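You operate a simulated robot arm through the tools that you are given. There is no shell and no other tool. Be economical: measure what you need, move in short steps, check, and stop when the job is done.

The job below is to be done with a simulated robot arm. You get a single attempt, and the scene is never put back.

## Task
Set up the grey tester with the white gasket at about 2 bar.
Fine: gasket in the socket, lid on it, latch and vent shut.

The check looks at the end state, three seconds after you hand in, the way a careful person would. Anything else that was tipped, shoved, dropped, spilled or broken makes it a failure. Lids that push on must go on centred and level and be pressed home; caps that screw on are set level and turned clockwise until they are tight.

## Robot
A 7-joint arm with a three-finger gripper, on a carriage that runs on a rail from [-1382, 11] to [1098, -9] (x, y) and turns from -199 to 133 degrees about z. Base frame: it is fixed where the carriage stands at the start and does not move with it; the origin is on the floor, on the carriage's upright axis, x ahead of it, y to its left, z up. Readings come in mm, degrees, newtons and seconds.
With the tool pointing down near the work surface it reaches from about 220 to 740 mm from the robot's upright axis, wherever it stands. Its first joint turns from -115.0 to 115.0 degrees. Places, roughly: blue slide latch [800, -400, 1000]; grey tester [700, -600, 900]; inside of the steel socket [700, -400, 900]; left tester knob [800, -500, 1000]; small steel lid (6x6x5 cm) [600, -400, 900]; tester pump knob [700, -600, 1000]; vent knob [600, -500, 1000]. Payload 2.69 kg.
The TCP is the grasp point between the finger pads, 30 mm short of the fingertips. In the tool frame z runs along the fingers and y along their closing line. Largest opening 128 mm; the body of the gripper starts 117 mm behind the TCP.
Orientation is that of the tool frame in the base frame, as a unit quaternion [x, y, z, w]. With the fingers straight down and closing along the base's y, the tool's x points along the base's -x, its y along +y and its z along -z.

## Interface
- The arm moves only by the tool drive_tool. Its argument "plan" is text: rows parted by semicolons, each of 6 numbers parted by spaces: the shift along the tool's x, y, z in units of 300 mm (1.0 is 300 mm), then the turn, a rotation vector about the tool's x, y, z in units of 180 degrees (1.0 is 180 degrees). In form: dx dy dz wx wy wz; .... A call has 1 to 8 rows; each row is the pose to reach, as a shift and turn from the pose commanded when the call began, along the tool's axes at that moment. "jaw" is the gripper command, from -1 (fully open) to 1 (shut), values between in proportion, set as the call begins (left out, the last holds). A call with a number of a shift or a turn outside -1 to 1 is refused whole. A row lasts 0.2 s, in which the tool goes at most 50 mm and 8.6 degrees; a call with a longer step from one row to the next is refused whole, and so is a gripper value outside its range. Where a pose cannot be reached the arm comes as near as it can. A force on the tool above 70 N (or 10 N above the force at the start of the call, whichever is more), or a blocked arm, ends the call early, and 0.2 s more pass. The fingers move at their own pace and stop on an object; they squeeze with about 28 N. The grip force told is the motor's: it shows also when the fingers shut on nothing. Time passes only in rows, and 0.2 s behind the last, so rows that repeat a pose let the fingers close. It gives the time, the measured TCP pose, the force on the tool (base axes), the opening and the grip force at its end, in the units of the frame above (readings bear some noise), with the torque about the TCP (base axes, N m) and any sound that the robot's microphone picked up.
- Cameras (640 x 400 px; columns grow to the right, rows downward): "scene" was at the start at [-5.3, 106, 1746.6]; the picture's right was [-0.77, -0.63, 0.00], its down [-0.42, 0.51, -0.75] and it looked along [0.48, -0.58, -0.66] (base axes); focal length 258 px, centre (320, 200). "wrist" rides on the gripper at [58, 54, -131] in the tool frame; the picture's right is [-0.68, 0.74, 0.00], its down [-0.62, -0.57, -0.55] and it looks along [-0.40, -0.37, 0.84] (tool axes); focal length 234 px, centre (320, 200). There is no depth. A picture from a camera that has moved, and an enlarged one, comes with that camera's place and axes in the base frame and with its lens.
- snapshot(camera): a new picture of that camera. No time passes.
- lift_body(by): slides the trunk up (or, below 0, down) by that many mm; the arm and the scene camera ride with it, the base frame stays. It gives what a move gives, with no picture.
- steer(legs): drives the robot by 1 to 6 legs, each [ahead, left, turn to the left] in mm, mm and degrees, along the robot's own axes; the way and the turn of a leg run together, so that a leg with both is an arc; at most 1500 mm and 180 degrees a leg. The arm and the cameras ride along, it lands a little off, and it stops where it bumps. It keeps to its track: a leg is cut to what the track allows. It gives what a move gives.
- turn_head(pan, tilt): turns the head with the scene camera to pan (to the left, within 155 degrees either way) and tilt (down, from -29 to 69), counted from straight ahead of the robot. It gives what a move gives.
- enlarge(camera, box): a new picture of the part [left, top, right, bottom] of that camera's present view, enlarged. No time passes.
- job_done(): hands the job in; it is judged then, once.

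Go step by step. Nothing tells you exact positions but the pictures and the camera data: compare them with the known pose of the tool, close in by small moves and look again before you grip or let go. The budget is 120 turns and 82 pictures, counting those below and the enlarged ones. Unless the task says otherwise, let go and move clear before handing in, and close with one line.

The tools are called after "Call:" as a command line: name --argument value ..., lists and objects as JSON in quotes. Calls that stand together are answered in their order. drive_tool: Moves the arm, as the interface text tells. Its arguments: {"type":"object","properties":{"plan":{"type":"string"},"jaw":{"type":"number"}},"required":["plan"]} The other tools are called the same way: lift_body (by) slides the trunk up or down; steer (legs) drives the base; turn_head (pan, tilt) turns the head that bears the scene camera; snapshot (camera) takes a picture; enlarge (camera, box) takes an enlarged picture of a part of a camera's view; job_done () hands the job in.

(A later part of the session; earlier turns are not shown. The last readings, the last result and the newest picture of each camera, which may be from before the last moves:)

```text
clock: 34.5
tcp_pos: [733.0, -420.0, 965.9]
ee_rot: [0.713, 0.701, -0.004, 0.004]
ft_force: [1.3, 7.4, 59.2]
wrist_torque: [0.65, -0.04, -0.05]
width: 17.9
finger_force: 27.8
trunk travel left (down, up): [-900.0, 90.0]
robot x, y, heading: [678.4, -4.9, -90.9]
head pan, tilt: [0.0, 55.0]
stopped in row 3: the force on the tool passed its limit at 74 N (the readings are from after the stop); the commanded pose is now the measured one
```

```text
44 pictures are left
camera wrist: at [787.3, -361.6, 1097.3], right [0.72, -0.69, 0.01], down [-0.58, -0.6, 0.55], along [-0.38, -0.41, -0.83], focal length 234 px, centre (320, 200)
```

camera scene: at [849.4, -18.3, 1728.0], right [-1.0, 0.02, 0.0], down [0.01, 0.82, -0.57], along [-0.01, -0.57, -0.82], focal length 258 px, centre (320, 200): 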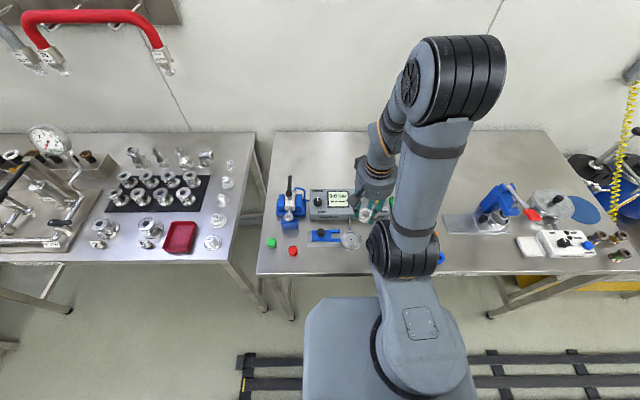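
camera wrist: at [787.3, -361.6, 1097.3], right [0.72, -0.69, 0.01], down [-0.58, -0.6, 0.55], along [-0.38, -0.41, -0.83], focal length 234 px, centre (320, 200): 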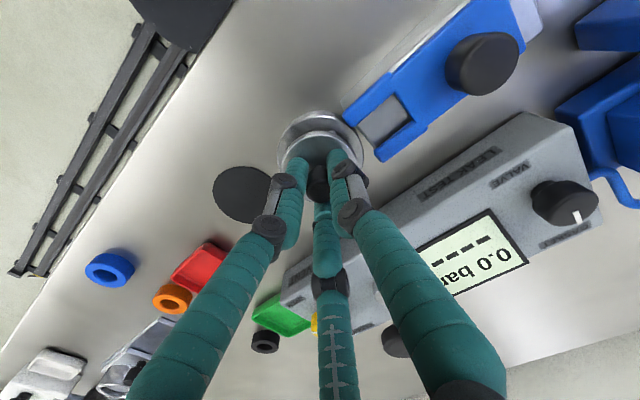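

Firm stop at 74 N – seated. Releasing the knob a little and lifting clear to inspect.

Call:
drive_tool --plan "0 0 0 0 0 0;0 0 0 0 0 0;0 0 -0.1 0 0 0;0 0 -0.22 0 0 0;0 0 -0.35 0 0 0" --jaw 0.45

Call:
drive_tool --plan "-0.02 -0.15 -0.02 0 0 0;-0.04 -0.3 -0.04 0 0 0;-0.06 -0.45 -0.06 0 0 0;-0.08 -0.6 -0.08 0 0 0;-0.1 -0.75 -0.1 0 0 0;-0.1 -0.75 -0.1 0 0 0"

Call:
enlarge --camera "scene" --box '[300, 205, 396, 265]'

Call:
snapshot --camera "wrist"

```text
clock: 34.9
tcp_pos: [733.8, -420.7, 966.3]
ee_rot: [0.713, 0.701, -0.004, 0.004]
ft_force: [0.7, 7.6, 57.5]
wrist_torque: [0.65, 0.1, -0.02]
width: 37.7
finger_force: 0.1
trunk travel left (down, up): [-900.0, 90.0]
robot x, y, heading: [679.9, -6.7, -90.9]
head pan, tilt: [0.0, 55.0]
stopped in row 2: the force on the tool passed its limit at 73 N (the readings are from after the stop); the commanded pose is now the measured one
```

```text
clock: 35.4
tcp_pos: [699.2, -423.7, 969.3]
ee_rot: [0.702, 0.712, 0.001, -0.002]
ft_force: [42.9, -5.7, 32.5]
wrist_torque: [-0.18, -2.58, -0.32]
width: 69.0
finger_force: 25.3
trunk travel left (down, up): [-900.0, 90.0]
robot x, y, heading: [680.8, -5.6, -90.6]
head pan, tilt: [0.0, 55.0]
stopped in row 2: the force on the tool passed its limit at 76 N (the readings are from after the stop); the commanded pose is now the measured one
```

```text
6.67 times, centred on (348, 235) of scene
camera zoom: at [859.7, -14.7, 1726.8], right [-1.0, 0.01, 0.0], down [0.01, 0.82, -0.57], along [-0.01, -0.57, -0.82], focal length 1722 px, centre (133, -33)
```

zoom: 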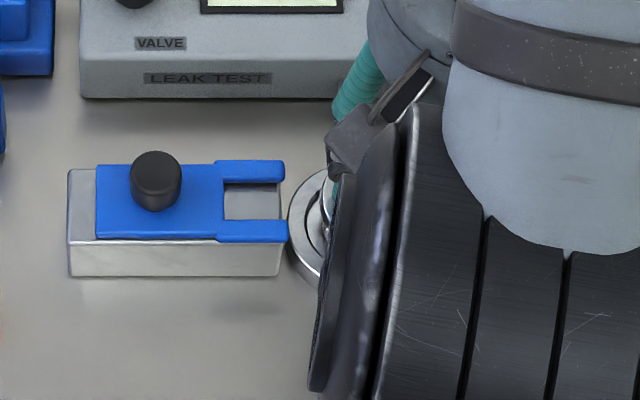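

```text
42 pictures are left
camera wrist: at [750.6, -366.1, 1101.2], right [0.75, -0.67, -0.01], down [-0.56, -0.63, 0.55], along [-0.37, -0.41, -0.84], focal length 234 px, centre (320, 200)
```

wrist: 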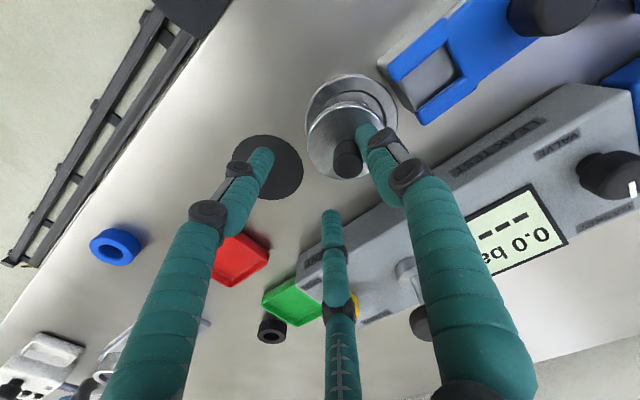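

My lift was cut short by the force limit and the sideways move dragged a finger against the knob — I must check the lid's state before moving again.

Call:
enlarge --camera "wrist" --box '[280, 50, 440, 190]'

```text
2.86 times, centred on (360, 120) of wrist
camera zoom: at [750.6, -366.1, 1101.2], right [0.75, -0.67, -0.01], down [-0.56, -0.63, 0.55], along [-0.37, -0.41, -0.84], focal length 669 px, centre (206, 429)
```

zoom: 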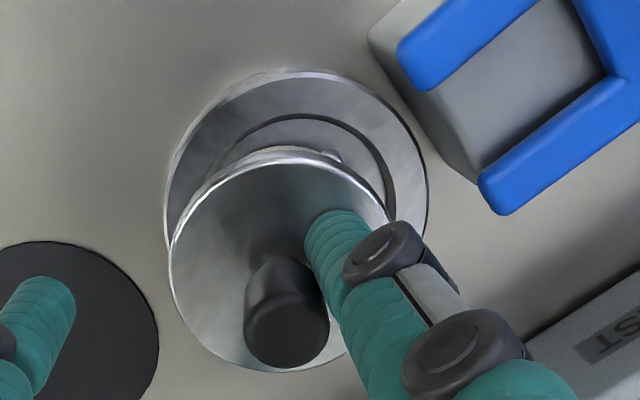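

The lid has slid about 20 mm toward −x, still upright. Backing the finger off gently (+x), one call only.

Call:
drive_tool --plan "0 0.015 0 0 0 0;0 0.03 0 0 0 0;0 0.045 0 0 0 0;0 0.045 0 0 0 0"

Call:
enlarge --camera "wrist" --box '[240, 50, 440, 220]'

```text
clock: 36.4
tcp_pos: [705.2, -424.7, 968.8]
ee_rot: [0.707, 0.707, 0.003, -0.003]
ft_force: [29.9, -1.8, 24.8]
wrist_torque: [-0.18, -1.58, -0.2]
width: 56.8
finger_force: 15.9
trunk travel left (down, up): [-900.0, 90.0]
robot x, y, heading: [683.0, -4.9, -90.8]
head pan, tilt: [0.0, 55.0]
```

```text
2.35 times, centred on (340, 135) of wrist
camera zoom: at [758.9, -366.7, 1100.3], right [0.74, -0.68, -0.01], down [-0.56, -0.62, 0.55], along [-0.37, -0.4, -0.84], focal length 551 px, centre (273, 353)
```

zoom: 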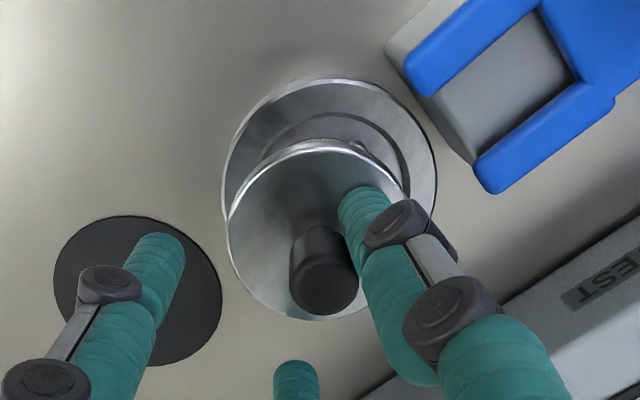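

Call:
drive_tool --plan "0 0.015 0 0 0 0;0 0.03 0 0 0 0;0 0.045 0 0 0 0;0 0.045 0 0 0 0"

Call:
enlarge --camera "wrist" --box '[240, 50, 440, 220]'

```text
clock: 37.4
tcp_pos: [717.1, -425.1, 968.3]
ee_rot: [0.708, 0.706, 0.003, -0.001]
ft_force: [5.5, 2.6, 1.7]
wrist_torque: [0.08, -0.18, 0.06]
width: 38.3
finger_force: 1.8
trunk travel left (down, up): [-900.0, 90.0]
robot x, y, heading: [680.2, -5.4, -90.4]
head pan, tilt: [0.0, 55.0]
```

```text
2.35 times, centred on (340, 135) of wrist
camera zoom: at [769.2, -368.5, 1100.6], right [0.74, -0.68, 0.0], down [-0.57, -0.62, 0.54], along [-0.37, -0.4, -0.84], focal length 551 px, centre (273, 353)
```

zoom: 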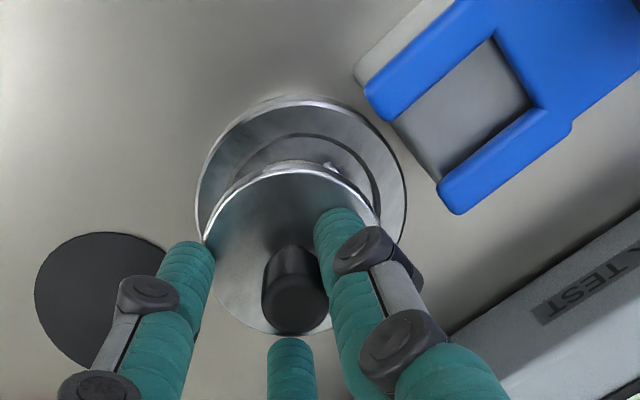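

Force nearly gone. Nudging 6 mm more, then a straight lift; look afterwards.

Call:
drive_tool --plan "0 0.01 0 0 0 0;0 0.02 0 0 0 0;0 0.02 -0.04 0 0 0;0 0.02 -0.1 0 0 0;0 0.02 -0.2 0 0 0;0 0.02 -0.3 0 0 0;0 0.02 -0.3 0 0 0"

Call:
enlarge --camera "wrist" --box '[220, 50, 420, 220]'

```text
clock: 39.0
tcp_pos: [721.2, -427.5, 1058.1]
ee_rot: [0.707, 0.707, 0.003, -0.002]
ft_force: [-0.3, -0.7, -0.5]
wrist_torque: [0.03, -0.02, -0.01]
width: 35.2
finger_force: 0.0
trunk travel left (down, up): [-900.0, 90.0]
robot x, y, heading: [680.8, -3.9, -90.7]
head pan, tilt: [0.0, 55.0]
```

```text
2.35 times, centred on (320, 135) of wrist
camera zoom: at [773.6, -369.6, 1191.0], right [0.74, -0.68, 0.0], down [-0.57, -0.62, 0.54], along [-0.37, -0.4, -0.84], focal length 551 px, centre (320, 353)
```

zoom: 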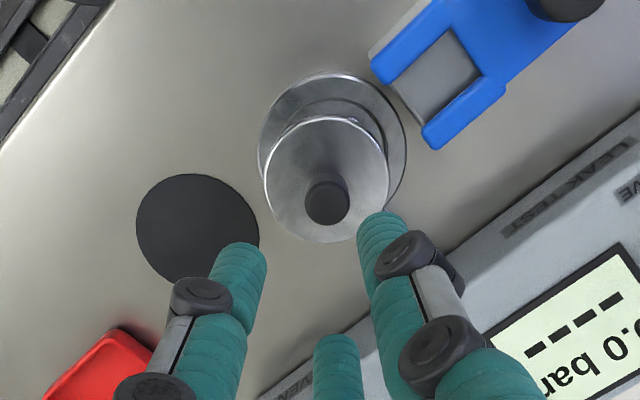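

Free now. Moving the arm aside (high) for the scene camera.

Call:
drive_tool --plan "0 -0.15 -0.06 0 0 0;0 -0.3 -0.1 0 0 0;0 -0.45 -0.1 0 0 0;0 -0.6 -0.1 0 0 0;0 -0.75 -0.1 0 0 0;0 -0.9 -0.1 0 0 0;0 -0.95 -0.1 0 0 0"

Call:
enlarge --camera "scene" --box '[310, 205, 390, 255]'

```text
clock: 40.6
tcp_pos: [438.5, -427.0, 1087.6]
ee_rot: [0.706, 0.708, 0.003, -0.001]
ft_force: [-0.7, -0.3, -0.2]
wrist_torque: [0.02, 0.03, 0.01]
width: 35.3
finger_force: 0.2
trunk travel left (down, up): [-900.0, 90.0]
robot x, y, heading: [685.1, -5.8, -91.1]
head pan, tilt: [0.0, 55.0]
```

```text
8.00 times, centred on (350, 230) of scene
camera zoom: at [851.8, -17.5, 1727.8], right [-1.0, 0.01, 0.0], down [0.01, 0.82, -0.57], along [-0.01, -0.57, -0.82], focal length 2066 px, centre (80, -40)
```

zoom: 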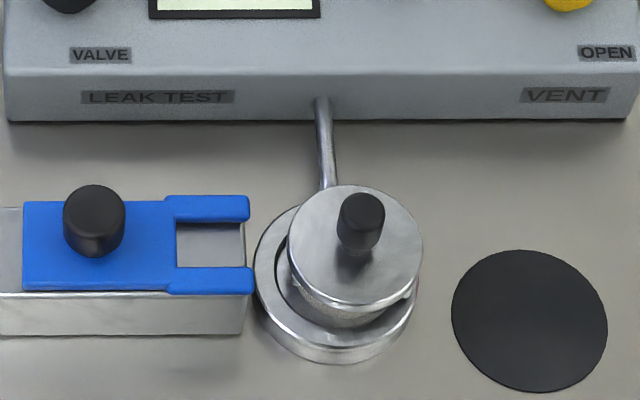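

The lid sits on the gasket, shifted ~10 mm and slightly tilted; nothing else disturbed. While the arm is clear I'll also view the vent knob and pump closely.

Call:
enlarge --camera "scene" --box '[340, 175, 404, 215]'

Call:
drive_tool --plan "0 0.15 0 0 0 0;0 0.3 0 0 0 0;0 0.45 0 0 0 0;0 0.6 0 0 0 0;0 0.75 0 0 0 0;0.003 0.9 0.1 0 0 0;0.003 0.957 0.2 0 0 0;0.003 0.957 0.2 0 0 0" --jaw 0.2

Call:
enlarge --camera "wrist" --box '[220, 50, 420, 220]'

```text
10.00 times, centred on (372, 195) of scene
camera zoom: at [851.8, -17.5, 1727.8], right [-1.0, 0.01, 0.0], down [0.01, 0.82, -0.57], along [-0.01, -0.57, -0.82], focal length 2582 px, centre (-200, 250)
```

zoom: 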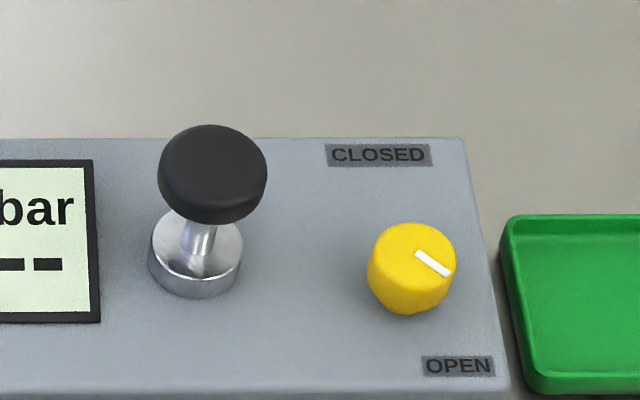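

```text
refused: row 6 steps farther than a row can; nothing moved
```

```text
2.35 times, centred on (320, 135) of wrist
camera zoom: at [490.2, -369.4, 1219.3], right [0.74, -0.68, 0.0], down [-0.57, -0.62, 0.54], along [-0.37, -0.4, -0.84], focal length 551 px, centre (320, 353)
```

zoom: 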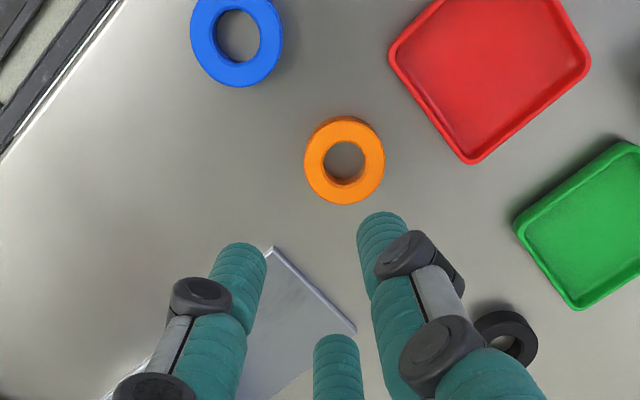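

Vent points toward OPEN (needs CCW turn toward CLOSED). Returning above the lid knob at (725.5,-426) to regrip.

Call:
drive_tool --plan "0 0.15 0 0 0 0;0 0.3 0 0 0 0;0 0.45 0 0 0 0;0 0.6 0 0 0 0;0 0.75 0 0 0 0;0.003 0.9 0 0 0 0;0.003 0.957 0.14 0 0 0;0.003 0.957 0.22 0 0 0" --jaw 0.2

Call:
enlarge --camera "wrist" --box '[220, 50, 420, 220]'

```text
clock: 42.4
tcp_pos: [722.1, -427.0, 1023.3]
ee_rot: [0.707, 0.707, 0.003, -0.001]
ft_force: [-0.6, -0.2, 0.2]
wrist_torque: [0.01, 0.03, 0.0]
width: 51.1
finger_force: 0.1
trunk travel left (down, up): [-900.0, 90.0]
robot x, y, heading: [679.0, -8.2, -90.7]
head pan, tilt: [0.0, 55.0]
```

```text
2.35 times, centred on (320, 135) of wrist
camera zoom: at [775.3, -368.7, 1156.1], right [0.74, -0.68, 0.0], down [-0.57, -0.62, 0.54], along [-0.37, -0.4, -0.84], focal length 551 px, centre (320, 353)
```

zoom: 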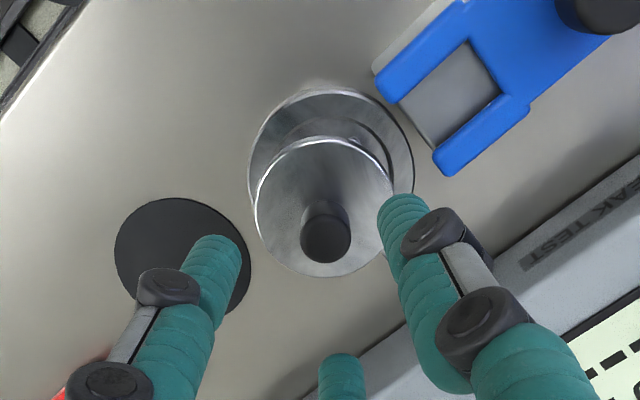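

Knob within 2 mm of the tool axis. Correcting, descending to z≈970 and gripping.

Call:
drive_tool --plan "0 0.007 0.06 0 0 0;0 0.007 0.12 0.0009 -0.0018 0;0 0.007 0.178 0.0009 -0.0018 0;0 0.007 0.178 0.0009 -0.0018 0"

Call:
enlarge --camera "wrist" --box '[220, 50, 420, 220]'

```text
clock: 43.4
tcp_pos: [725.1, -424.5, 969.0]
ee_rot: [0.707, 0.707, 0.0, 0.001]
ft_force: [0.7, -0.1, 0.4]
wrist_torque: [-0.02, 0.01, 0.0]
width: 51.2
finger_force: 0.1
trunk travel left (down, up): [-900.0, 90.0]
robot x, y, heading: [682.1, -7.4, -90.8]
head pan, tilt: [0.0, 55.0]
```

```text
2.35 times, centred on (320, 135) of wrist
camera zoom: at [778.6, -366.5, 1101.7], right [0.74, -0.68, 0.0], down [-0.57, -0.62, 0.55], along [-0.37, -0.4, -0.84], focal length 551 px, centre (320, 353)
```

zoom: 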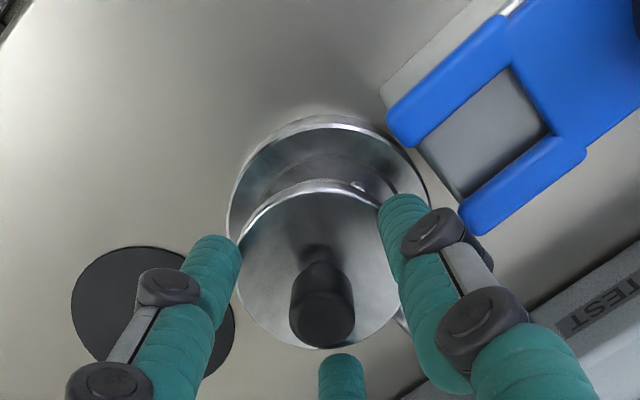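

Well centred; closing on the knob, then lifting straight up.

Call:
drive_tool --plan "0 0 0 0 0 0;0 0 0 0 0 0;0 0 0 0 0 0;0 0 0 0 0 0;0 0 0 0 0 0" --jaw 1

Call:
drive_tool --plan "0 0 -0.04 0 0 0;0 0 -0.1 0 0 0;0 0 -0.18 0 0 0;0 0 -0.25 0 0 0;-0.04 -0.04 -0.25 0 0 0;-0.04 -0.04 -0.25 0 0 0"

Call:
snapshot --camera "wrist"

```text
clock: 44.6
tcp_pos: [725.8, -424.2, 970.6]
ee_rot: [0.707, 0.707, 0.001, -0.001]
ft_force: [3.2, 2.4, 0.3]
wrist_torque: [0.02, -0.12, 0.01]
width: 17.8
finger_force: 28.4
trunk travel left (down, up): [-900.0, 90.0]
robot x, y, heading: [681.2, -5.6, -90.8]
head pan, tilt: [0.0, 55.0]
```

```text
clock: 46.0
tcp_pos: [715.2, -438.2, 1041.3]
ee_rot: [0.707, 0.707, 0.0, -0.001]
ft_force: [0.2, 0.7, -2.1]
wrist_torque: [-0.02, 0.02, 0.02]
width: 17.7
finger_force: 27.6
trunk travel left (down, up): [-900.0, 90.0]
robot x, y, heading: [678.8, -7.7, -90.9]
head pan, tilt: [0.0, 55.0]
```

```text
32 pictures are left
camera wrist: at [767.2, -380.0, 1173.0], right [0.74, -0.68, 0.0], down [-0.56, -0.62, 0.55], along [-0.37, -0.4, -0.84], focal length 234 px, centre (320, 200)
```

wrist: 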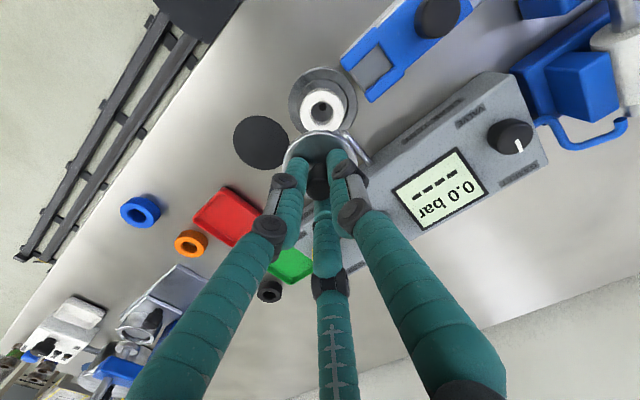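

Call:
enlarge --camera "wrist" --box '[270, 50, 380, 150]'

```text
4.00 times, centred on (325, 100) of wrist
camera zoom: at [767.2, -380.0, 1173.0], right [0.74, -0.68, 0.0], down [-0.56, -0.62, 0.55], along [-0.37, -0.4, -0.84], focal length 937 px, centre (300, 600)
```

zoom: 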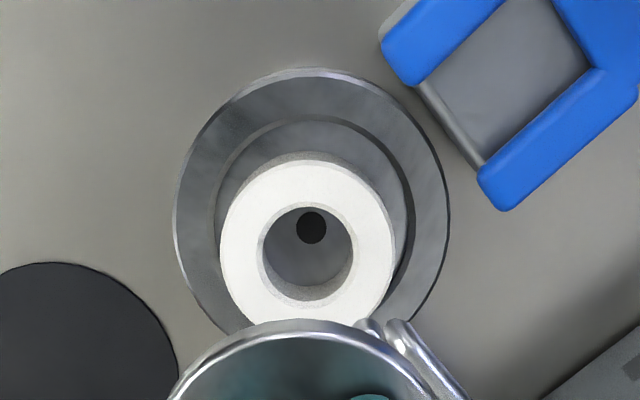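

The gasket is still in its recess, only ~2 mm off centre. Bringing the lid back over the socket centre (733.3,-420.2).

Call:
drive_tool --plan "0.028 0.032 0 0 0 0;0.056 0.064 0 0 0 0;0.056 0.064 0.08 0 0 0;0.056 0.064 0.16 0 0 0;0.056 0.064 0.185 0 0 0;0.056 0.064 0.185 0 0 0"

Call:
enlarge --camera "wrist" --box '[220, 60, 420, 200]'

```text
clock: 47.4
tcp_pos: [734.1, -421.4, 988.5]
ee_rot: [0.708, 0.707, 0.0, -0.001]
ft_force: [0.1, -0.1, -2.3]
wrist_torque: [0.01, -0.02, 0.01]
width: 17.7
finger_force: 27.6
trunk travel left (down, up): [-900.0, 90.0]
robot x, y, heading: [681.7, -6.2, -90.9]
head pan, tilt: [0.0, 55.0]
```

```text
2.86 times, centred on (320, 130) of wrist
camera zoom: at [786.1, -362.8, 1118.4], right [0.74, -0.68, 0.0], down [-0.57, -0.62, 0.55], along [-0.37, -0.4, -0.84], focal length 669 px, centre (320, 400)
```

zoom: 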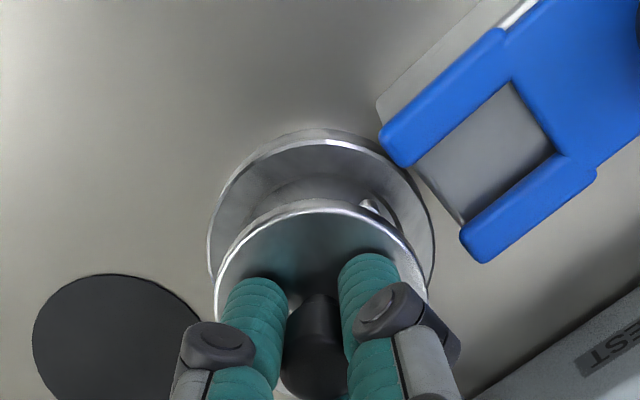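

Aligned. Descending in small steps.

Call:
drive_tool --plan "0 0 0.02 0 0 0;0 0 0.035 0 0 0;0 0 0.045 0 0 0;0 0 0.055 0 0 0;0 0 0.055 0 0 0"

```text
clock: 48.6
tcp_pos: [735.0, -421.3, 971.4]
ee_rot: [0.707, 0.707, 0.0, 0.0]
ft_force: [0.4, -0.7, -1.7]
wrist_torque: [-0.04, 0.0, 0.03]
width: 17.8
finger_force: 27.5
trunk travel left (down, up): [-900.0, 90.0]
robot x, y, heading: [681.8, -6.0, -90.9]
head pan, tilt: [0.0, 55.0]
```

Call:
drive_tool --plan "0 0 0.007 0 0 0;0 0 0.013 0 0 0;0 0 0.02 0 0 0;0 0 0.02 0 0 0"

```text
clock: 49.6
tcp_pos: [734.9, -419.5, 966.9]
ee_rot: [0.707, 0.708, -0.001, 0.0]
ft_force: [3.4, -6.7, 23.9]
wrist_torque: [-0.15, 0.1, 0.06]
width: 17.4
finger_force: 28.0
trunk travel left (down, up): [-900.0, 90.0]
robot x, y, heading: [682.2, -6.4, -90.8]
head pan, tilt: [0.0, 55.0]
```

Call:
enlarge --camera "wrist" --box '[265, 90, 375, 170]'

```text
5.00 times, centred on (320, 130) of wrist
camera zoom: at [786.7, -361.5, 1098.1], right [0.74, -0.68, 0.0], down [-0.56, -0.62, 0.55], along [-0.37, -0.41, -0.83], focal length 1171 px, centre (320, 550)
```

zoom: 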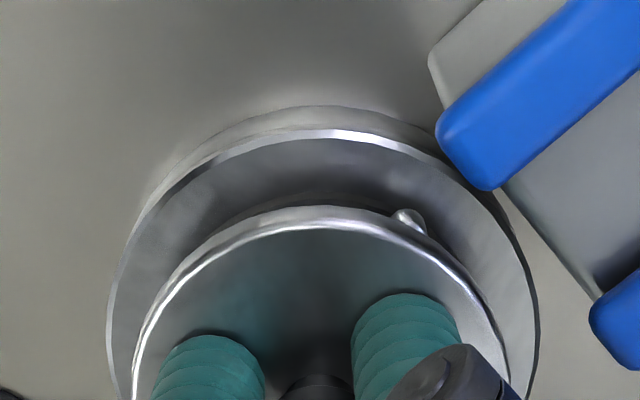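

Slight lateral force again toward −y; backing up 3 mm, shifting ~1.5 mm that way, and pressing.

Call:
drive_tool --plan "0 0 -0.012 0 0 0;-0.005 0.002 -0.012 0 0 0;-0.005 0.002 -0.004 0 0 0;-0.005 0.002 0.002 0 0 0;-0.005 0.002 0.006 0 0 0;-0.005 0.002 0.006 0 0 0"

```text
clock: 51.0
tcp_pos: [735.8, -420.5, 966.8]
ee_rot: [0.707, 0.707, -0.003, 0.001]
ft_force: [4.8, -3.0, 43.0]
wrist_torque: [0.11, -0.1, -0.03]
width: 17.3
finger_force: 27.9
trunk travel left (down, up): [-900.0, 90.0]
robot x, y, heading: [682.3, -4.8, -90.6]
head pan, tilt: [0.0, 55.0]
```

Seated at the same height as before with a central reaction. Unloading the force before opening.

Call:
drive_tool --plan "0 0 -0.005 0 0 0;0 0 -0.005 0 0 0"

```text
clock: 51.6
tcp_pos: [734.7, -420.8, 967.0]
ee_rot: [0.708, 0.706, -0.001, -0.001]
ft_force: [5.7, -4.9, 20.1]
wrist_torque: [-0.19, -0.12, 0.0]
width: 17.8
finger_force: 27.7
trunk travel left (down, up): [-900.0, 90.0]
robot x, y, heading: [684.2, -8.3, -90.6]
head pan, tilt: [0.0, 55.0]
```

Call:
drive_tool --plan "0 0 0 0 0 0;0 0 0 0 0 0;0 0 0 0 0 0" --jaw 0.4

```text
clock: 52.4
tcp_pos: [733.6, -421.6, 967.5]
ee_rot: [0.707, 0.708, 0.0, 0.0]
ft_force: [3.4, -3.4, 18.4]
wrist_torque: [-0.14, -0.12, -0.02]
width: 39.1
finger_force: 0.0
trunk travel left (down, up): [-900.0, 90.0]
robot x, y, heading: [684.1, -2.5, -90.8]
head pan, tilt: [0.0, 55.0]
```

Residual force is central: the fingertips are resting evenly on the lid's disc, so it's pressed level. Lifting straight up.

Call:
drive_tool --plan "0 0 -0.03 0 0 0;0 0 -0.1 0 0 0;0 0 -0.22 0 0 0;0 0 -0.34 0 0 0;0 0 -0.34 0 0 0"

```text
clock: 53.6
tcp_pos: [734.4, -420.8, 1068.3]
ee_rot: [0.707, 0.707, 0.001, -0.001]
ft_force: [0.4, -0.9, -0.3]
wrist_torque: [0.01, 0.02, 0.01]
width: 38.5
finger_force: 0.1
trunk travel left (down, up): [-900.0, 90.0]
robot x, y, heading: [683.6, -4.9, -90.6]
head pan, tilt: [0.0, 55.0]
```

Call:
drive_tool --plan "-0.02 -0.14 0 0 0 0;-0.04 -0.28 0 0 0 0;-0.06 -0.42 0 0 0 0;-0.08 -0.56 0 0 0 0;-0.1 -0.7 0 0 0 0;-0.12 -0.84 0 0 0 0;-0.12 -0.84 0 0 0 0"

Call:
enlarge --camera "scene" --box '[305, 210, 369, 250]'

```text
clock: 55.2
tcp_pos: [482.6, -455.0, 1065.2]
ee_rot: [0.707, 0.708, 0.0, -0.001]
ft_force: [0.2, 0.5, 1.0]
wrist_torque: [-0.02, 0.08, 0.02]
width: 38.5
finger_force: 0.1
trunk travel left (down, up): [-900.0, 90.0]
robot x, y, heading: [680.3, -4.8, -91.2]
head pan, tilt: [0.0, 55.0]
```

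```text
10.00 times, centred on (337, 230) of scene
camera zoom: at [854.0, -17.1, 1727.6], right [-1.0, 0.01, 0.0], down [0.01, 0.82, -0.57], along [-0.01, -0.57, -0.82], focal length 2582 px, centre (150, -100)
```

zoom: 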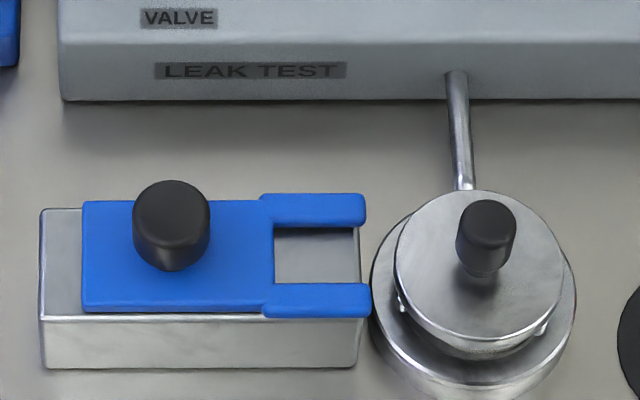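

The lid sits centred and level on the socket, pins visible. The blue latch plate (underside ≈ z 935) should slide −x over the lid's disc. Going to the latch knob at ≈(839.5,-422, top ≈971).

Call:
drive_tool --plan "0.015 0.15 0 0 0 0;0.03 0.3 0 0 0 0;0.045 0.45 0 0 0 0;0.06 0.6 0 0 0 0;0.075 0.75 0 0 0 0;0.09 0.9 0 0 0 0;0.1 1 0 0 0 0" --jaw 0.1

Call:
drive_tool --plan "0.005 0.095 0 0 0 0;0.01 0.19 0.05 0 0 0;0.01 0.19 0.13 0 0 0;0.01 0.19 0.13 0 0 0"

Call:
enlarge --camera "wrist" --box '[200, 50, 440, 230]'

```text
clock: 56.8
tcp_pos: [781.9, -428.2, 1069.6]
ee_rot: [0.707, 0.707, 0.001, -0.002]
ft_force: [0.7, 0.2, 0.1]
wrist_torque: [-0.01, 0.07, -0.04]
width: 58.0
finger_force: 0.0
trunk travel left (down, up): [-900.0, 90.0]
robot x, y, heading: [682.5, -4.7, -90.7]
head pan, tilt: [0.0, 55.0]
```

```text
clock: 57.8
tcp_pos: [840.7, -422.2, 1029.8]
ee_rot: [0.707, 0.707, 0.0, 0.0]
ft_force: [0.1, -0.2, 0.4]
wrist_torque: [-0.04, 0.0, -0.03]
width: 57.6
finger_force: 0.1
trunk travel left (down, up): [-900.0, 90.0]
robot x, y, heading: [682.2, -6.5, -91.0]
head pan, tilt: [0.0, 55.0]
```

```text
2.22 times, centred on (320, 140) of wrist
camera zoom: at [892.8, -364.4, 1161.5], right [0.74, -0.68, 0.0], down [-0.56, -0.62, 0.55], along [-0.37, -0.4, -0.84], focal length 520 px, centre (320, 333)
```

zoom: 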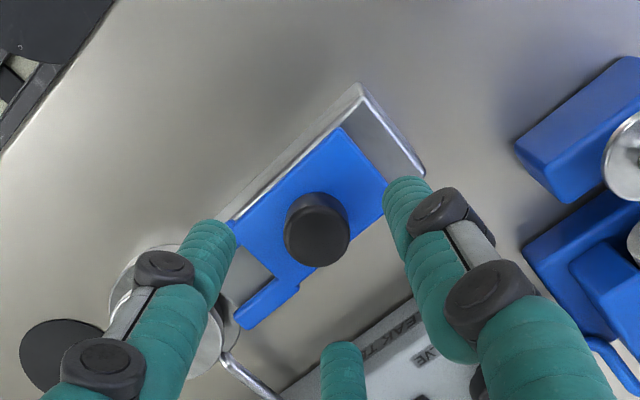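

Knob is nearly on axis. Small correction, descend to TCP z≈977, and close on the latch knob.

Call:
drive_tool --plan "-0.004 -0.006 0.06 0 0 0;-0.004 -0.006 0.12 0 0 0;-0.004 -0.006 0.174 0 0 0;-0.004 -0.006 0.174 0 0 0"

Call:
drive_tool --plan "0 0 0 0 0 0;0 0 0 0 0 0;0 0 0 0 0 0;0 0 0 0 0 0" --jaw 1

Call:
enlarge --camera "wrist" --box '[200, 50, 440, 230]'

```text
clock: 58.8
tcp_pos: [836.5, -425.9, 977.0]
ee_rot: [0.707, 0.707, 0.0, 0.0]
ft_force: [-0.4, 0.1, 0.2]
wrist_torque: [-0.02, 0.01, 0.01]
width: 57.7
finger_force: 0.1
trunk travel left (down, up): [-900.0, 90.0]
robot x, y, heading: [681.9, -3.8, -90.8]
head pan, tilt: [0.0, 55.0]
```

```text
clock: 59.8
tcp_pos: [837.1, -426.3, 978.2]
ee_rot: [0.707, 0.707, 0.0, -0.002]
ft_force: [0.1, 3.8, -2.1]
wrist_torque: [-0.1, 0.1, 0.0]
width: 27.7
finger_force: 33.4
trunk travel left (down, up): [-900.0, 90.0]
robot x, y, heading: [680.6, -5.0, -90.8]
head pan, tilt: [0.0, 55.0]
```

```text
2.22 times, centred on (320, 140) of wrist
camera zoom: at [889.9, -367.4, 1108.7], right [0.74, -0.68, 0.0], down [-0.56, -0.62, 0.55], along [-0.37, -0.4, -0.84], focal length 520 px, centre (320, 333)
```

zoom: 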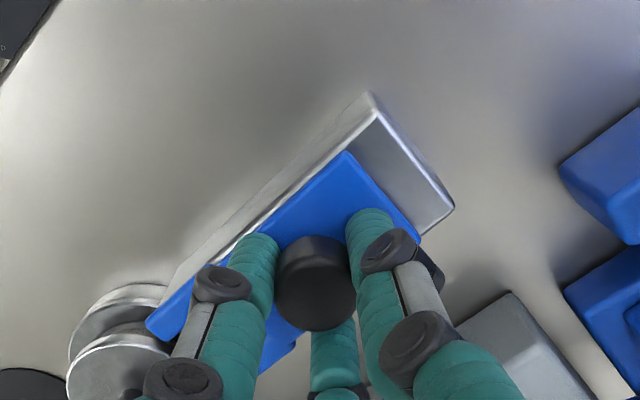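

Latch knob gripped. Sliding toward −x in small steps, watching force.

Call:
drive_tool --plan "0 -0.02 0 0 0 0;0 -0.04 0 0 0 0;0 -0.06 0 0 0 0;0.001 -0.08 0 0 0 0;0.001 -0.08 0 0 0 0"

```text
clock: 61.0
tcp_pos: [813.6, -425.2, 976.3]
ee_rot: [0.707, 0.707, 0.0, 0.0]
ft_force: [-0.6, 1.1, 17.7]
wrist_torque: [0.25, -0.09, -0.02]
width: 26.9
finger_force: 45.4
trunk travel left (down, up): [-900.0, 90.0]
robot x, y, heading: [685.5, -4.0, -90.6]
head pan, tilt: [0.0, 55.0]
```

Call:
enlarge --camera "wrist" --box '[200, 80, 440, 230]'

```text
2.67 times, centred on (320, 155) of wrist
camera zoom: at [865.9, -366.5, 1108.5], right [0.74, -0.68, 0.0], down [-0.57, -0.62, 0.55], along [-0.37, -0.41, -0.84], focal length 624 px, centre (320, 320)
```

zoom: 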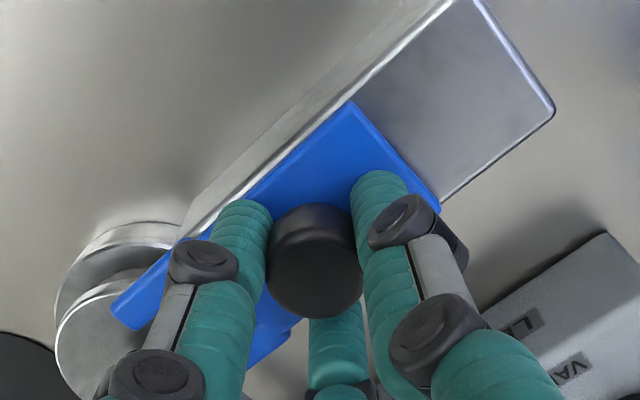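

The prongs pass over the lid. Continuing the slide.

Call:
drive_tool --plan "0 -0.015 -0.002 0 0 0;0 -0.03 -0.002 0 0 0;0 -0.045 -0.002 0 0 0;0 -0.06 -0.002 0 0 0;0 -0.06 -0.002 0 0 0"

```text
clock: 62.2
tcp_pos: [794.7, -426.2, 977.3]
ee_rot: [0.707, 0.707, 0.002, -0.005]
ft_force: [0.7, 11.1, -38.2]
wrist_torque: [-0.16, 0.0, 0.05]
width: 27.2
finger_force: 44.8
trunk travel left (down, up): [-900.0, 90.0]
robot x, y, heading: [680.8, -4.3, -90.9]
head pan, tilt: [0.0, 55.0]
```

Call:
enlarge --camera "wrist" --box '[180, 90, 400, 230]'

```text
2.86 times, centred on (290, 160) of wrist
camera zoom: at [847.8, -367.6, 1109.2], right [0.74, -0.68, -0.01], down [-0.56, -0.62, 0.55], along [-0.37, -0.4, -0.84], focal length 669 px, centre (406, 314)
```

zoom: 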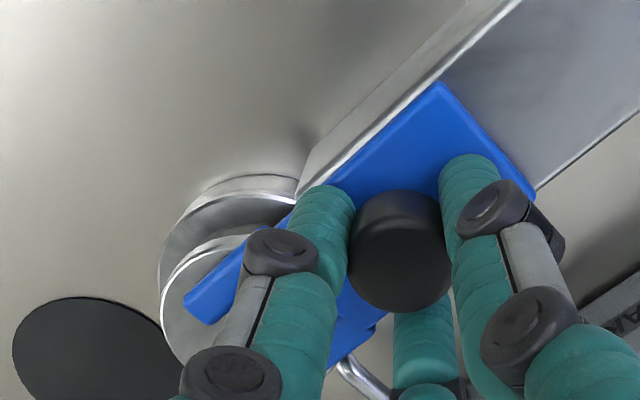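

Continuing until it meets its stop.

Call:
drive_tool --plan "0 0 0.0015 0 0 0;0 -0.012 0.0015 0 0 0;0 -0.024 0.0015 0 0 0;0 -0.036 0.0015 0 0 0;0 -0.036 0.0015 0 0 0"

```text
clock: 63.4
tcp_pos: [791.6, -424.9, 977.2]
ee_rot: [0.704, 0.71, -0.003, -0.001]
ft_force: [43.2, 16.0, -8.7]
wrist_torque: [0.69, -1.06, -0.14]
width: 27.0
finger_force: 44.1
trunk travel left (down, up): [-900.0, 90.0]
robot x, y, heading: [683.3, -7.3, -90.7]
head pan, tilt: [0.0, 55.0]
```

It reached a firm stop after ~45 mm. Unloading and opening the fingers.

Call:
drive_tool --plan "0 0.015 0 0 0 0;0 0.022 0 0 0 0;0 0.022 0 0 0 0"

Call:
drive_tool --plan "0 0 0 0 0 0;0 0 0 0 0 0;0 0 0 0 0 0" --jaw 0.25

```text
clock: 64.2
tcp_pos: [792.3, -425.0, 977.8]
ee_rot: [0.708, 0.706, -0.001, 0.0]
ft_force: [15.4, 8.8, 12.5]
wrist_torque: [0.56, -0.31, -0.05]
width: 26.7
finger_force: 44.9
trunk travel left (down, up): [-900.0, 90.0]
robot x, y, heading: [681.0, -3.2, -90.9]
head pan, tilt: [0.0, 55.0]
```

```text
clock: 65.0
tcp_pos: [790.9, -426.9, 977.7]
ee_rot: [0.707, 0.707, -0.001, 0.001]
ft_force: [-1.2, -4.3, 16.3]
wrist_torque: [0.03, -0.22, -0.07]
width: 49.2
finger_force: 1.1
trunk travel left (down, up): [-900.0, 90.0]
robot x, y, heading: [680.1, -10.9, -90.9]
head pan, tilt: [0.0, 55.0]
```

Call:
drive_tool --plan "0 0 -0.03 0 0 0;0 0 -0.1 0 0 0;0 0 -0.2 0 0 0;0 0 -0.32 0 0 0;0 0 -0.32 0 0 0"

```text
clock: 66.2
tcp_pos: [793.0, -425.3, 1070.7]
ee_rot: [0.707, 0.707, 0.001, 0.0]
ft_force: [-0.2, 0.4, -0.5]
wrist_torque: [0.05, -0.03, 0.0]
width: 48.0
finger_force: 0.0
trunk travel left (down, up): [-900.0, 90.0]
robot x, y, heading: [679.5, -6.4, -90.9]
head pan, tilt: [0.0, 55.0]
```

Clear. Moving (raised) to above the vent knob near (625,-542).

Call:
drive_tool --plan "0 -0.12 -0.08 0 0 0;0 -0.26 -0.1 0 0 0;0 -0.4 -0.1 0 0 0;-0.05 -0.54 -0.1 0 0 0;-0.2 -0.56 -0.1 0 0 0;-0.34 -0.56 -0.1 0 0 0;-0.39 -0.56 -0.08 0 0 0;-0.39 -0.56 0 0 0 0"

Call:
snapshot --camera "wrist"

Call:
enlarge --camera "scene" --box '[295, 175, 407, 245]'

```text
clock: 68.0
tcp_pos: [623.5, -542.5, 1074.0]
ee_rot: [0.707, 0.707, 0.0, 0.0]
ft_force: [-0.7, 0.3, 0.1]
wrist_torque: [0.0, 0.02, 0.0]
width: 47.9
finger_force: 0.1
trunk travel left (down, up): [-900.0, 90.0]
robot x, y, heading: [679.5, -2.6, -90.8]
head pan, tilt: [0.0, 55.0]
```

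```text
23 pictures are left
camera wrist: at [676.9, -484.3, 1205.1], right [0.74, -0.68, 0.0], down [-0.56, -0.62, 0.55], along [-0.37, -0.4, -0.84], focal length 234 px, centre (320, 200)
```

wrist: 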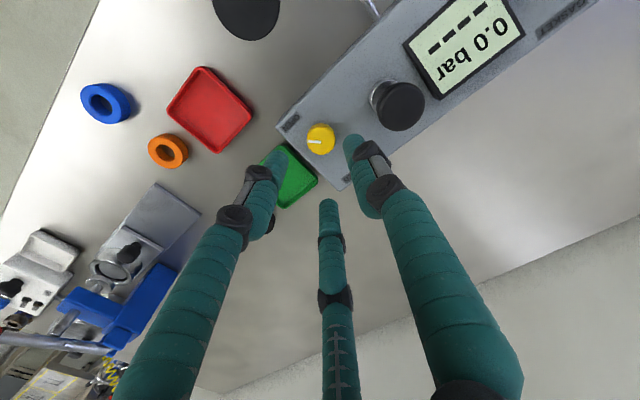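

```text
5.71 times, centred on (351, 210) of scene
camera zoom: at [851.6, -18.6, 1727.8], right [-1.0, 0.01, 0.0], down [0.01, 0.82, -0.57], along [-0.01, -0.57, -0.82], focal length 1476 px, centre (143, 143)
```

zoom: 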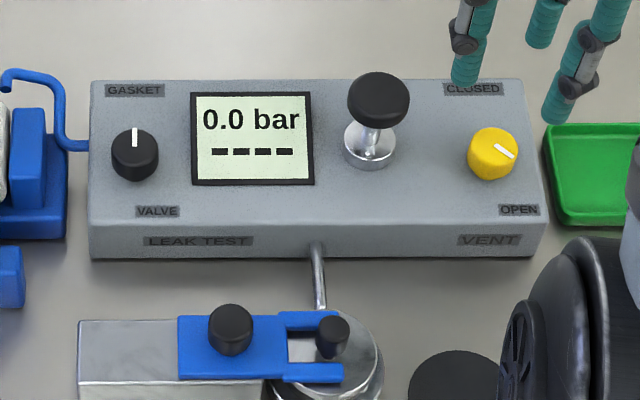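

Latch is properly around the lid knob. The vent knob is at (625,-539), top z≈975. Descending around it.

Call:
drive_tool --plan "0.009 0.005 0.1 0 0 0;0.009 0.005 0.2 0 0 0;0.009 0.005 0.25 0 0 0;0.009 0.005 0.295 0 0 0;0.009 0.005 0.295 0 0 0" --jaw 0.2

Call:
enlarge --camera "wrist" --box '[240, 80, 400, 220]'

```text
clock: 69.2
tcp_pos: [626.5, -541.5, 983.2]
ee_rot: [0.707, 0.707, 0.0, 0.0]
ft_force: [0.5, 0.0, 0.5]
wrist_torque: [-0.03, -0.03, 0.01]
width: 51.2
finger_force: 0.1
trunk travel left (down, up): [-900.0, 90.0]
robot x, y, heading: [679.9, -9.9, -91.0]
head pan, tilt: [0.0, 55.0]
```

```text
2.86 times, centred on (320, 150) of wrist
camera zoom: at [679.0, -482.7, 1114.2], right [0.74, -0.68, 0.0], down [-0.57, -0.62, 0.55], along [-0.37, -0.4, -0.84], focal length 669 px, centre (320, 343)
```

zoom: 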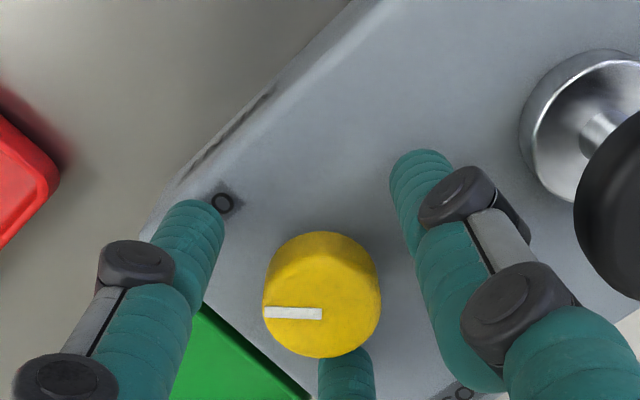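

Fingers surround the knob evenly. Closing, then turning CCW (seen from above).

Call:
drive_tool --plan "0 0 0 0 0 0;0 0 0 0 0 0;0 0 0 0 0 0;0 0 0 0 0 0" --jaw 1

Call:
drive_tool --plan "0 0 0 0 0 -0.045;0 0 0 0 0 -0.09;0 0 0 0 0 -0.135;0 0 0 0 0 -0.18;0 0 0 0 0 -0.225;0 0 0 0 0 -0.27;0 0 0 0 0 -0.315;0 0 0 0 0 -0.315"

Call:
enlarge --camera "wrist" --box '[240, 80, 400, 220]'

```text
clock: 70.2
tcp_pos: [623.4, -544.7, 982.3]
ee_rot: [0.706, 0.708, -0.002, 0.0]
ft_force: [-8.4, -14.2, 2.8]
wrist_torque: [-0.52, 0.39, 0.1]
width: 29.1
finger_force: 28.1
trunk travel left (down, up): [-900.0, 90.0]
robot x, y, heading: [679.0, -3.6, -91.0]
head pan, tilt: [0.0, 55.0]
```

```text
clock: 72.0
tcp_pos: [622.6, -544.8, 982.8]
ee_rot: [0.285, 0.959, -0.001, -0.001]
ft_force: [-11.7, -17.8, -14.9]
wrist_torque: [-0.65, 0.37, 0.0]
width: 28.4
finger_force: 45.2
trunk travel left (down, up): [-900.0, 90.0]
robot x, y, heading: [684.3, -3.4, -90.8]
head pan, tilt: [0.0, 55.0]
```

```text
2.86 times, centred on (320, 150) of wrist
camera zoom: at [602.5, -467.7, 1113.8], right [0.97, 0.25, 0.0], down [0.21, -0.81, 0.55], along [0.14, -0.53, -0.84], focal length 669 px, centre (320, 343)
```

zoom: 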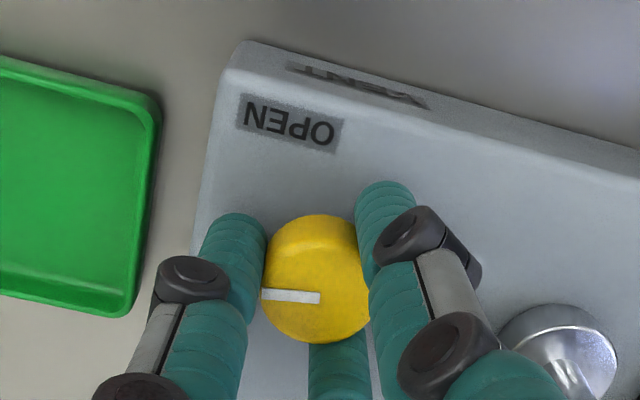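

The vent knob turns along freely (57° so far, pointer now pointing −x). Continuing with a small recentring.

Call:
drive_tool --plan "0 -0.006 0 0 0 -0.045;0 -0.01 0 0 0 -0.09;0 -0.01 0 0 0 -0.135;0 -0.01 0 0 0 -0.18;0 -0.01 0 0 0 -0.225;0 -0.01 0 0 0 -0.27;0 -0.01 0 0 0 -0.315;0 -0.01 0 0 0 -0.315"

Call:
enlarge --camera "wrist" --box '[240, 80, 400, 220]'

```text
clock: 73.8
tcp_pos: [622.7, -545.1, 981.7]
ee_rot: [-0.204, 0.979, 0.003, 0.0]
ft_force: [2.7, -8.1, -27.9]
wrist_torque: [-0.38, -0.1, 0.0]
width: 28.8
finger_force: 44.4
trunk travel left (down, up): [-900.0, 90.0]
robot x, y, heading: [686.6, -5.0, -90.8]
head pan, tilt: [0.0, 55.0]
```

```text
2.86 times, centred on (320, 150) of wrist
camera zoom: at [547.2, -519.8, 1114.2], right [0.33, 0.95, 0.01], down [0.79, -0.28, 0.55], along [0.52, -0.17, -0.84], focal length 669 px, centre (320, 343)
```

zoom: 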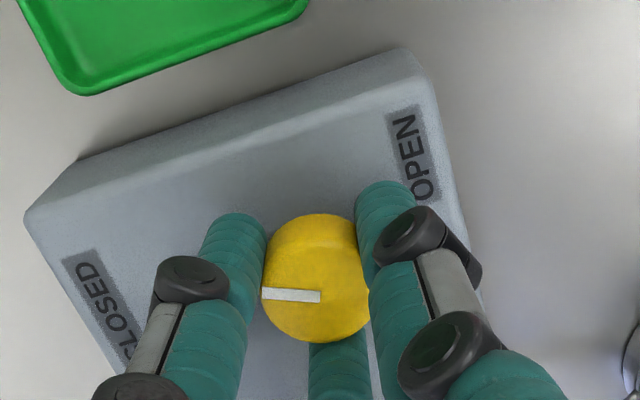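

Pointer at ~251°, closing on the CLOSED label. Turning ~20° more and checking the torque.

Call:
drive_tool --plan "0 0 0 0 0 -0.035;0 0 0 0 0 -0.07;0 0 0 0 0 -0.105;0 0 0 0 0 -0.11;0 0 0 0 0 -0.11"

```text
clock: 75.0
tcp_pos: [623.1, -544.7, 982.6]
ee_rot: [-0.368, 0.93, 0.004, 0.002]
ft_force: [0.7, -6.7, -35.9]
wrist_torque: [-0.22, 0.02, 0.02]
width: 28.5
finger_force: 45.6
trunk travel left (down, up): [-900.0, 90.0]
robot x, y, heading: [682.6, -5.3, -90.8]
head pan, tilt: [0.0, 55.0]
```

Call:
enlarge --camera "wrist" --box '[240, 80, 400, 220]'

```text
2.86 times, centred on (320, 150) of wrist
camera zoom: at [542.9, -546.8, 1114.2], right [-0.01, 1.0, 0.01], down [0.84, 0.01, 0.55], along [0.55, 0.01, -0.84], focal length 669 px, centre (320, 343)
```

zoom: 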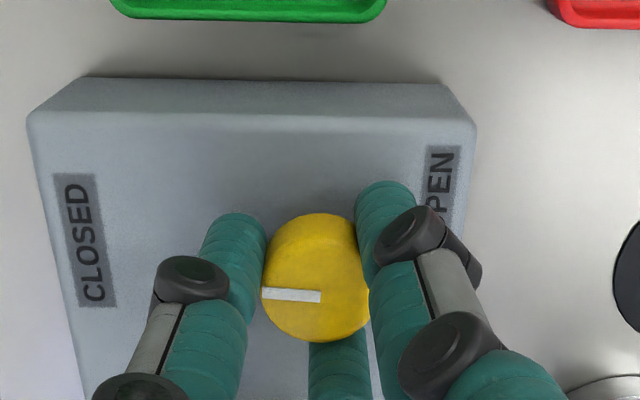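

Pointer is straight toward CLOSED. Feeling for the stop with ~6° more.

Call:
drive_tool --plan "0 0 0 0 0 -0.018;0 0 0 0 0 -0.035;0 0 0 0 0 -0.035"

```text
clock: 75.8
tcp_pos: [625.1, -545.0, 983.4]
ee_rot: [-0.419, 0.908, 0.001, 0.0]
ft_force: [1.2, -6.6, -23.4]
wrist_torque: [0.16, -0.21, -0.54]
width: 28.8
finger_force: 45.0
trunk travel left (down, up): [-900.0, 90.0]
robot x, y, heading: [682.3, -2.0, -90.7]
head pan, tilt: [0.0, 55.0]
```

Torque rose to 0.54 N m: it's at its closed stop. Opening and lifting off.

Call:
drive_tool --plan "0 0 0 0 0 0;0 0 0 0 0 0;0 0 0 0 0 0" --jaw 0.2

Call:
drive_tool --plan "0 0 -0.05 0 0 0;0 0 -0.15 0 0 0;0 0 -0.3 0 0 0;0 0 -0.35 0 0 0;0 0 -0.35 0 0 0"

Call:
enlarge --camera "scene" --box '[295, 175, 407, 245]'

```text
clock: 76.6
tcp_pos: [624.1, -542.3, 984.4]
ee_rot: [-0.419, 0.908, 0.0, 0.0]
ft_force: [-0.5, -0.5, 0.4]
wrist_torque: [0.01, 0.0, -0.01]
width: 51.2
finger_force: 0.0
trunk travel left (down, up): [-900.0, 90.0]
robot x, y, heading: [680.1, -7.5, -90.8]
head pan, tilt: [0.0, 55.0]
```

```text
clock: 77.8
tcp_pos: [623.8, -541.3, 1089.8]
ee_rot: [-0.418, 0.908, 0.0, 0.0]
ft_force: [0.1, -0.6, -0.6]
wrist_torque: [0.01, 0.01, -0.01]
width: 51.0
finger_force: 0.0
trunk travel left (down, up): [-900.0, 90.0]
robot x, y, heading: [683.3, -6.9, -90.8]
head pan, tilt: [0.0, 55.0]
```

```text
5.71 times, centred on (351, 210) of scene
camera zoom: at [851.6, -17.6, 1727.8], right [-1.0, 0.01, 0.0], down [0.01, 0.82, -0.57], along [-0.01, -0.57, -0.82], focal length 1476 px, centre (143, 143)
```

zoom: 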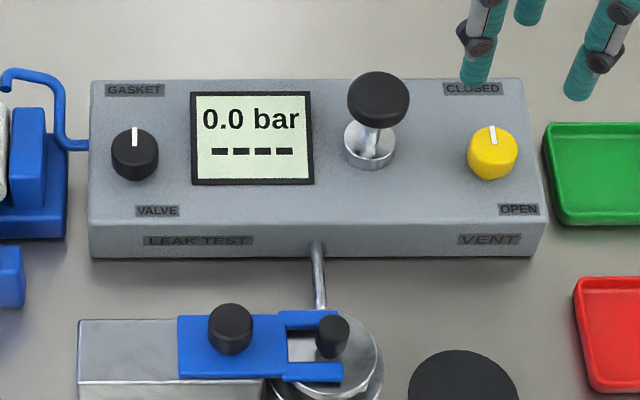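

Vent is closed; latch and lid fine. Next the pump: top ≈(698,-556,1012). Moving above it with fingers closed.

Call:
drive_tool --plan "-0.06 -0.11 0 0 0 0;-0.125 -0.217 0 0 0 0;-0.125 -0.217 0 0 0 0;-0.125 -0.217 0.05 0 0 0;-0.125 -0.217 0.05 0 0 0" --jaw 1

Call:
enlarge --camera "wrist" --box '[220, 80, 420, 220]'

```text
clock: 79.0
tcp_pos: [697.7, -556.6, 1073.6]
ee_rot: [-0.419, 0.908, 0.0, 0.0]
ft_force: [-0.2, 0.6, 0.9]
wrist_torque: [0.01, -0.02, 0.0]
width: 2.2
finger_force: 28.4
trunk travel left (down, up): [-900.0, 90.0]
robot x, y, heading: [682.3, -6.6, -90.6]
head pan, tilt: [0.0, 55.0]
```

```text
2.86 times, centred on (320, 150) of wrist
camera zoom: at [617.1, -565.2, 1205.4], right [-0.12, 0.99, 0.0], down [0.83, 0.1, 0.55], along [0.54, 0.07, -0.84], focal length 669 px, centre (320, 343)
```

zoom: 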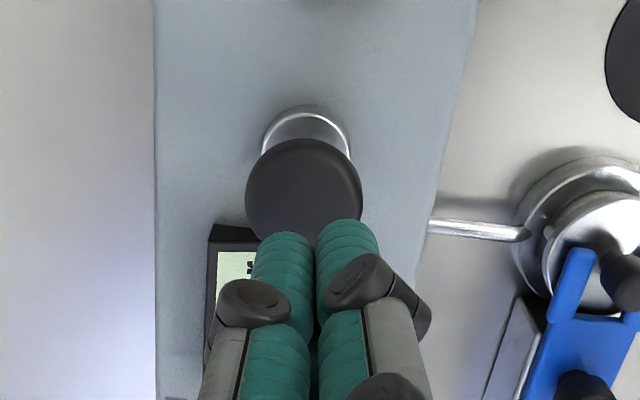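

Slight correction to (696,-561), then pressing down carefully.

Call:
drive_tool --plan "0.015 -0.005 0.04 0 0 0;0.015 -0.005 0.08 0 0 0;0.015 -0.005 0.11 0 0 0;0.015 -0.005 0.13 0 0 0;0.015 -0.005 0.145 0 0 0;0.015 -0.005 0.145 0 0 0"

```text
clock: 80.4
tcp_pos: [695.1, -558.9, 1029.9]
ee_rot: [-0.419, 0.908, 0.0, -0.001]
ft_force: [-0.1, -0.5, 2.2]
wrist_torque: [-0.03, 0.01, -0.01]
width: 2.3
finger_force: 31.3
trunk travel left (down, up): [-900.0, 90.0]
robot x, y, heading: [680.0, -5.9, -91.3]
head pan, tilt: [0.0, 55.0]
```

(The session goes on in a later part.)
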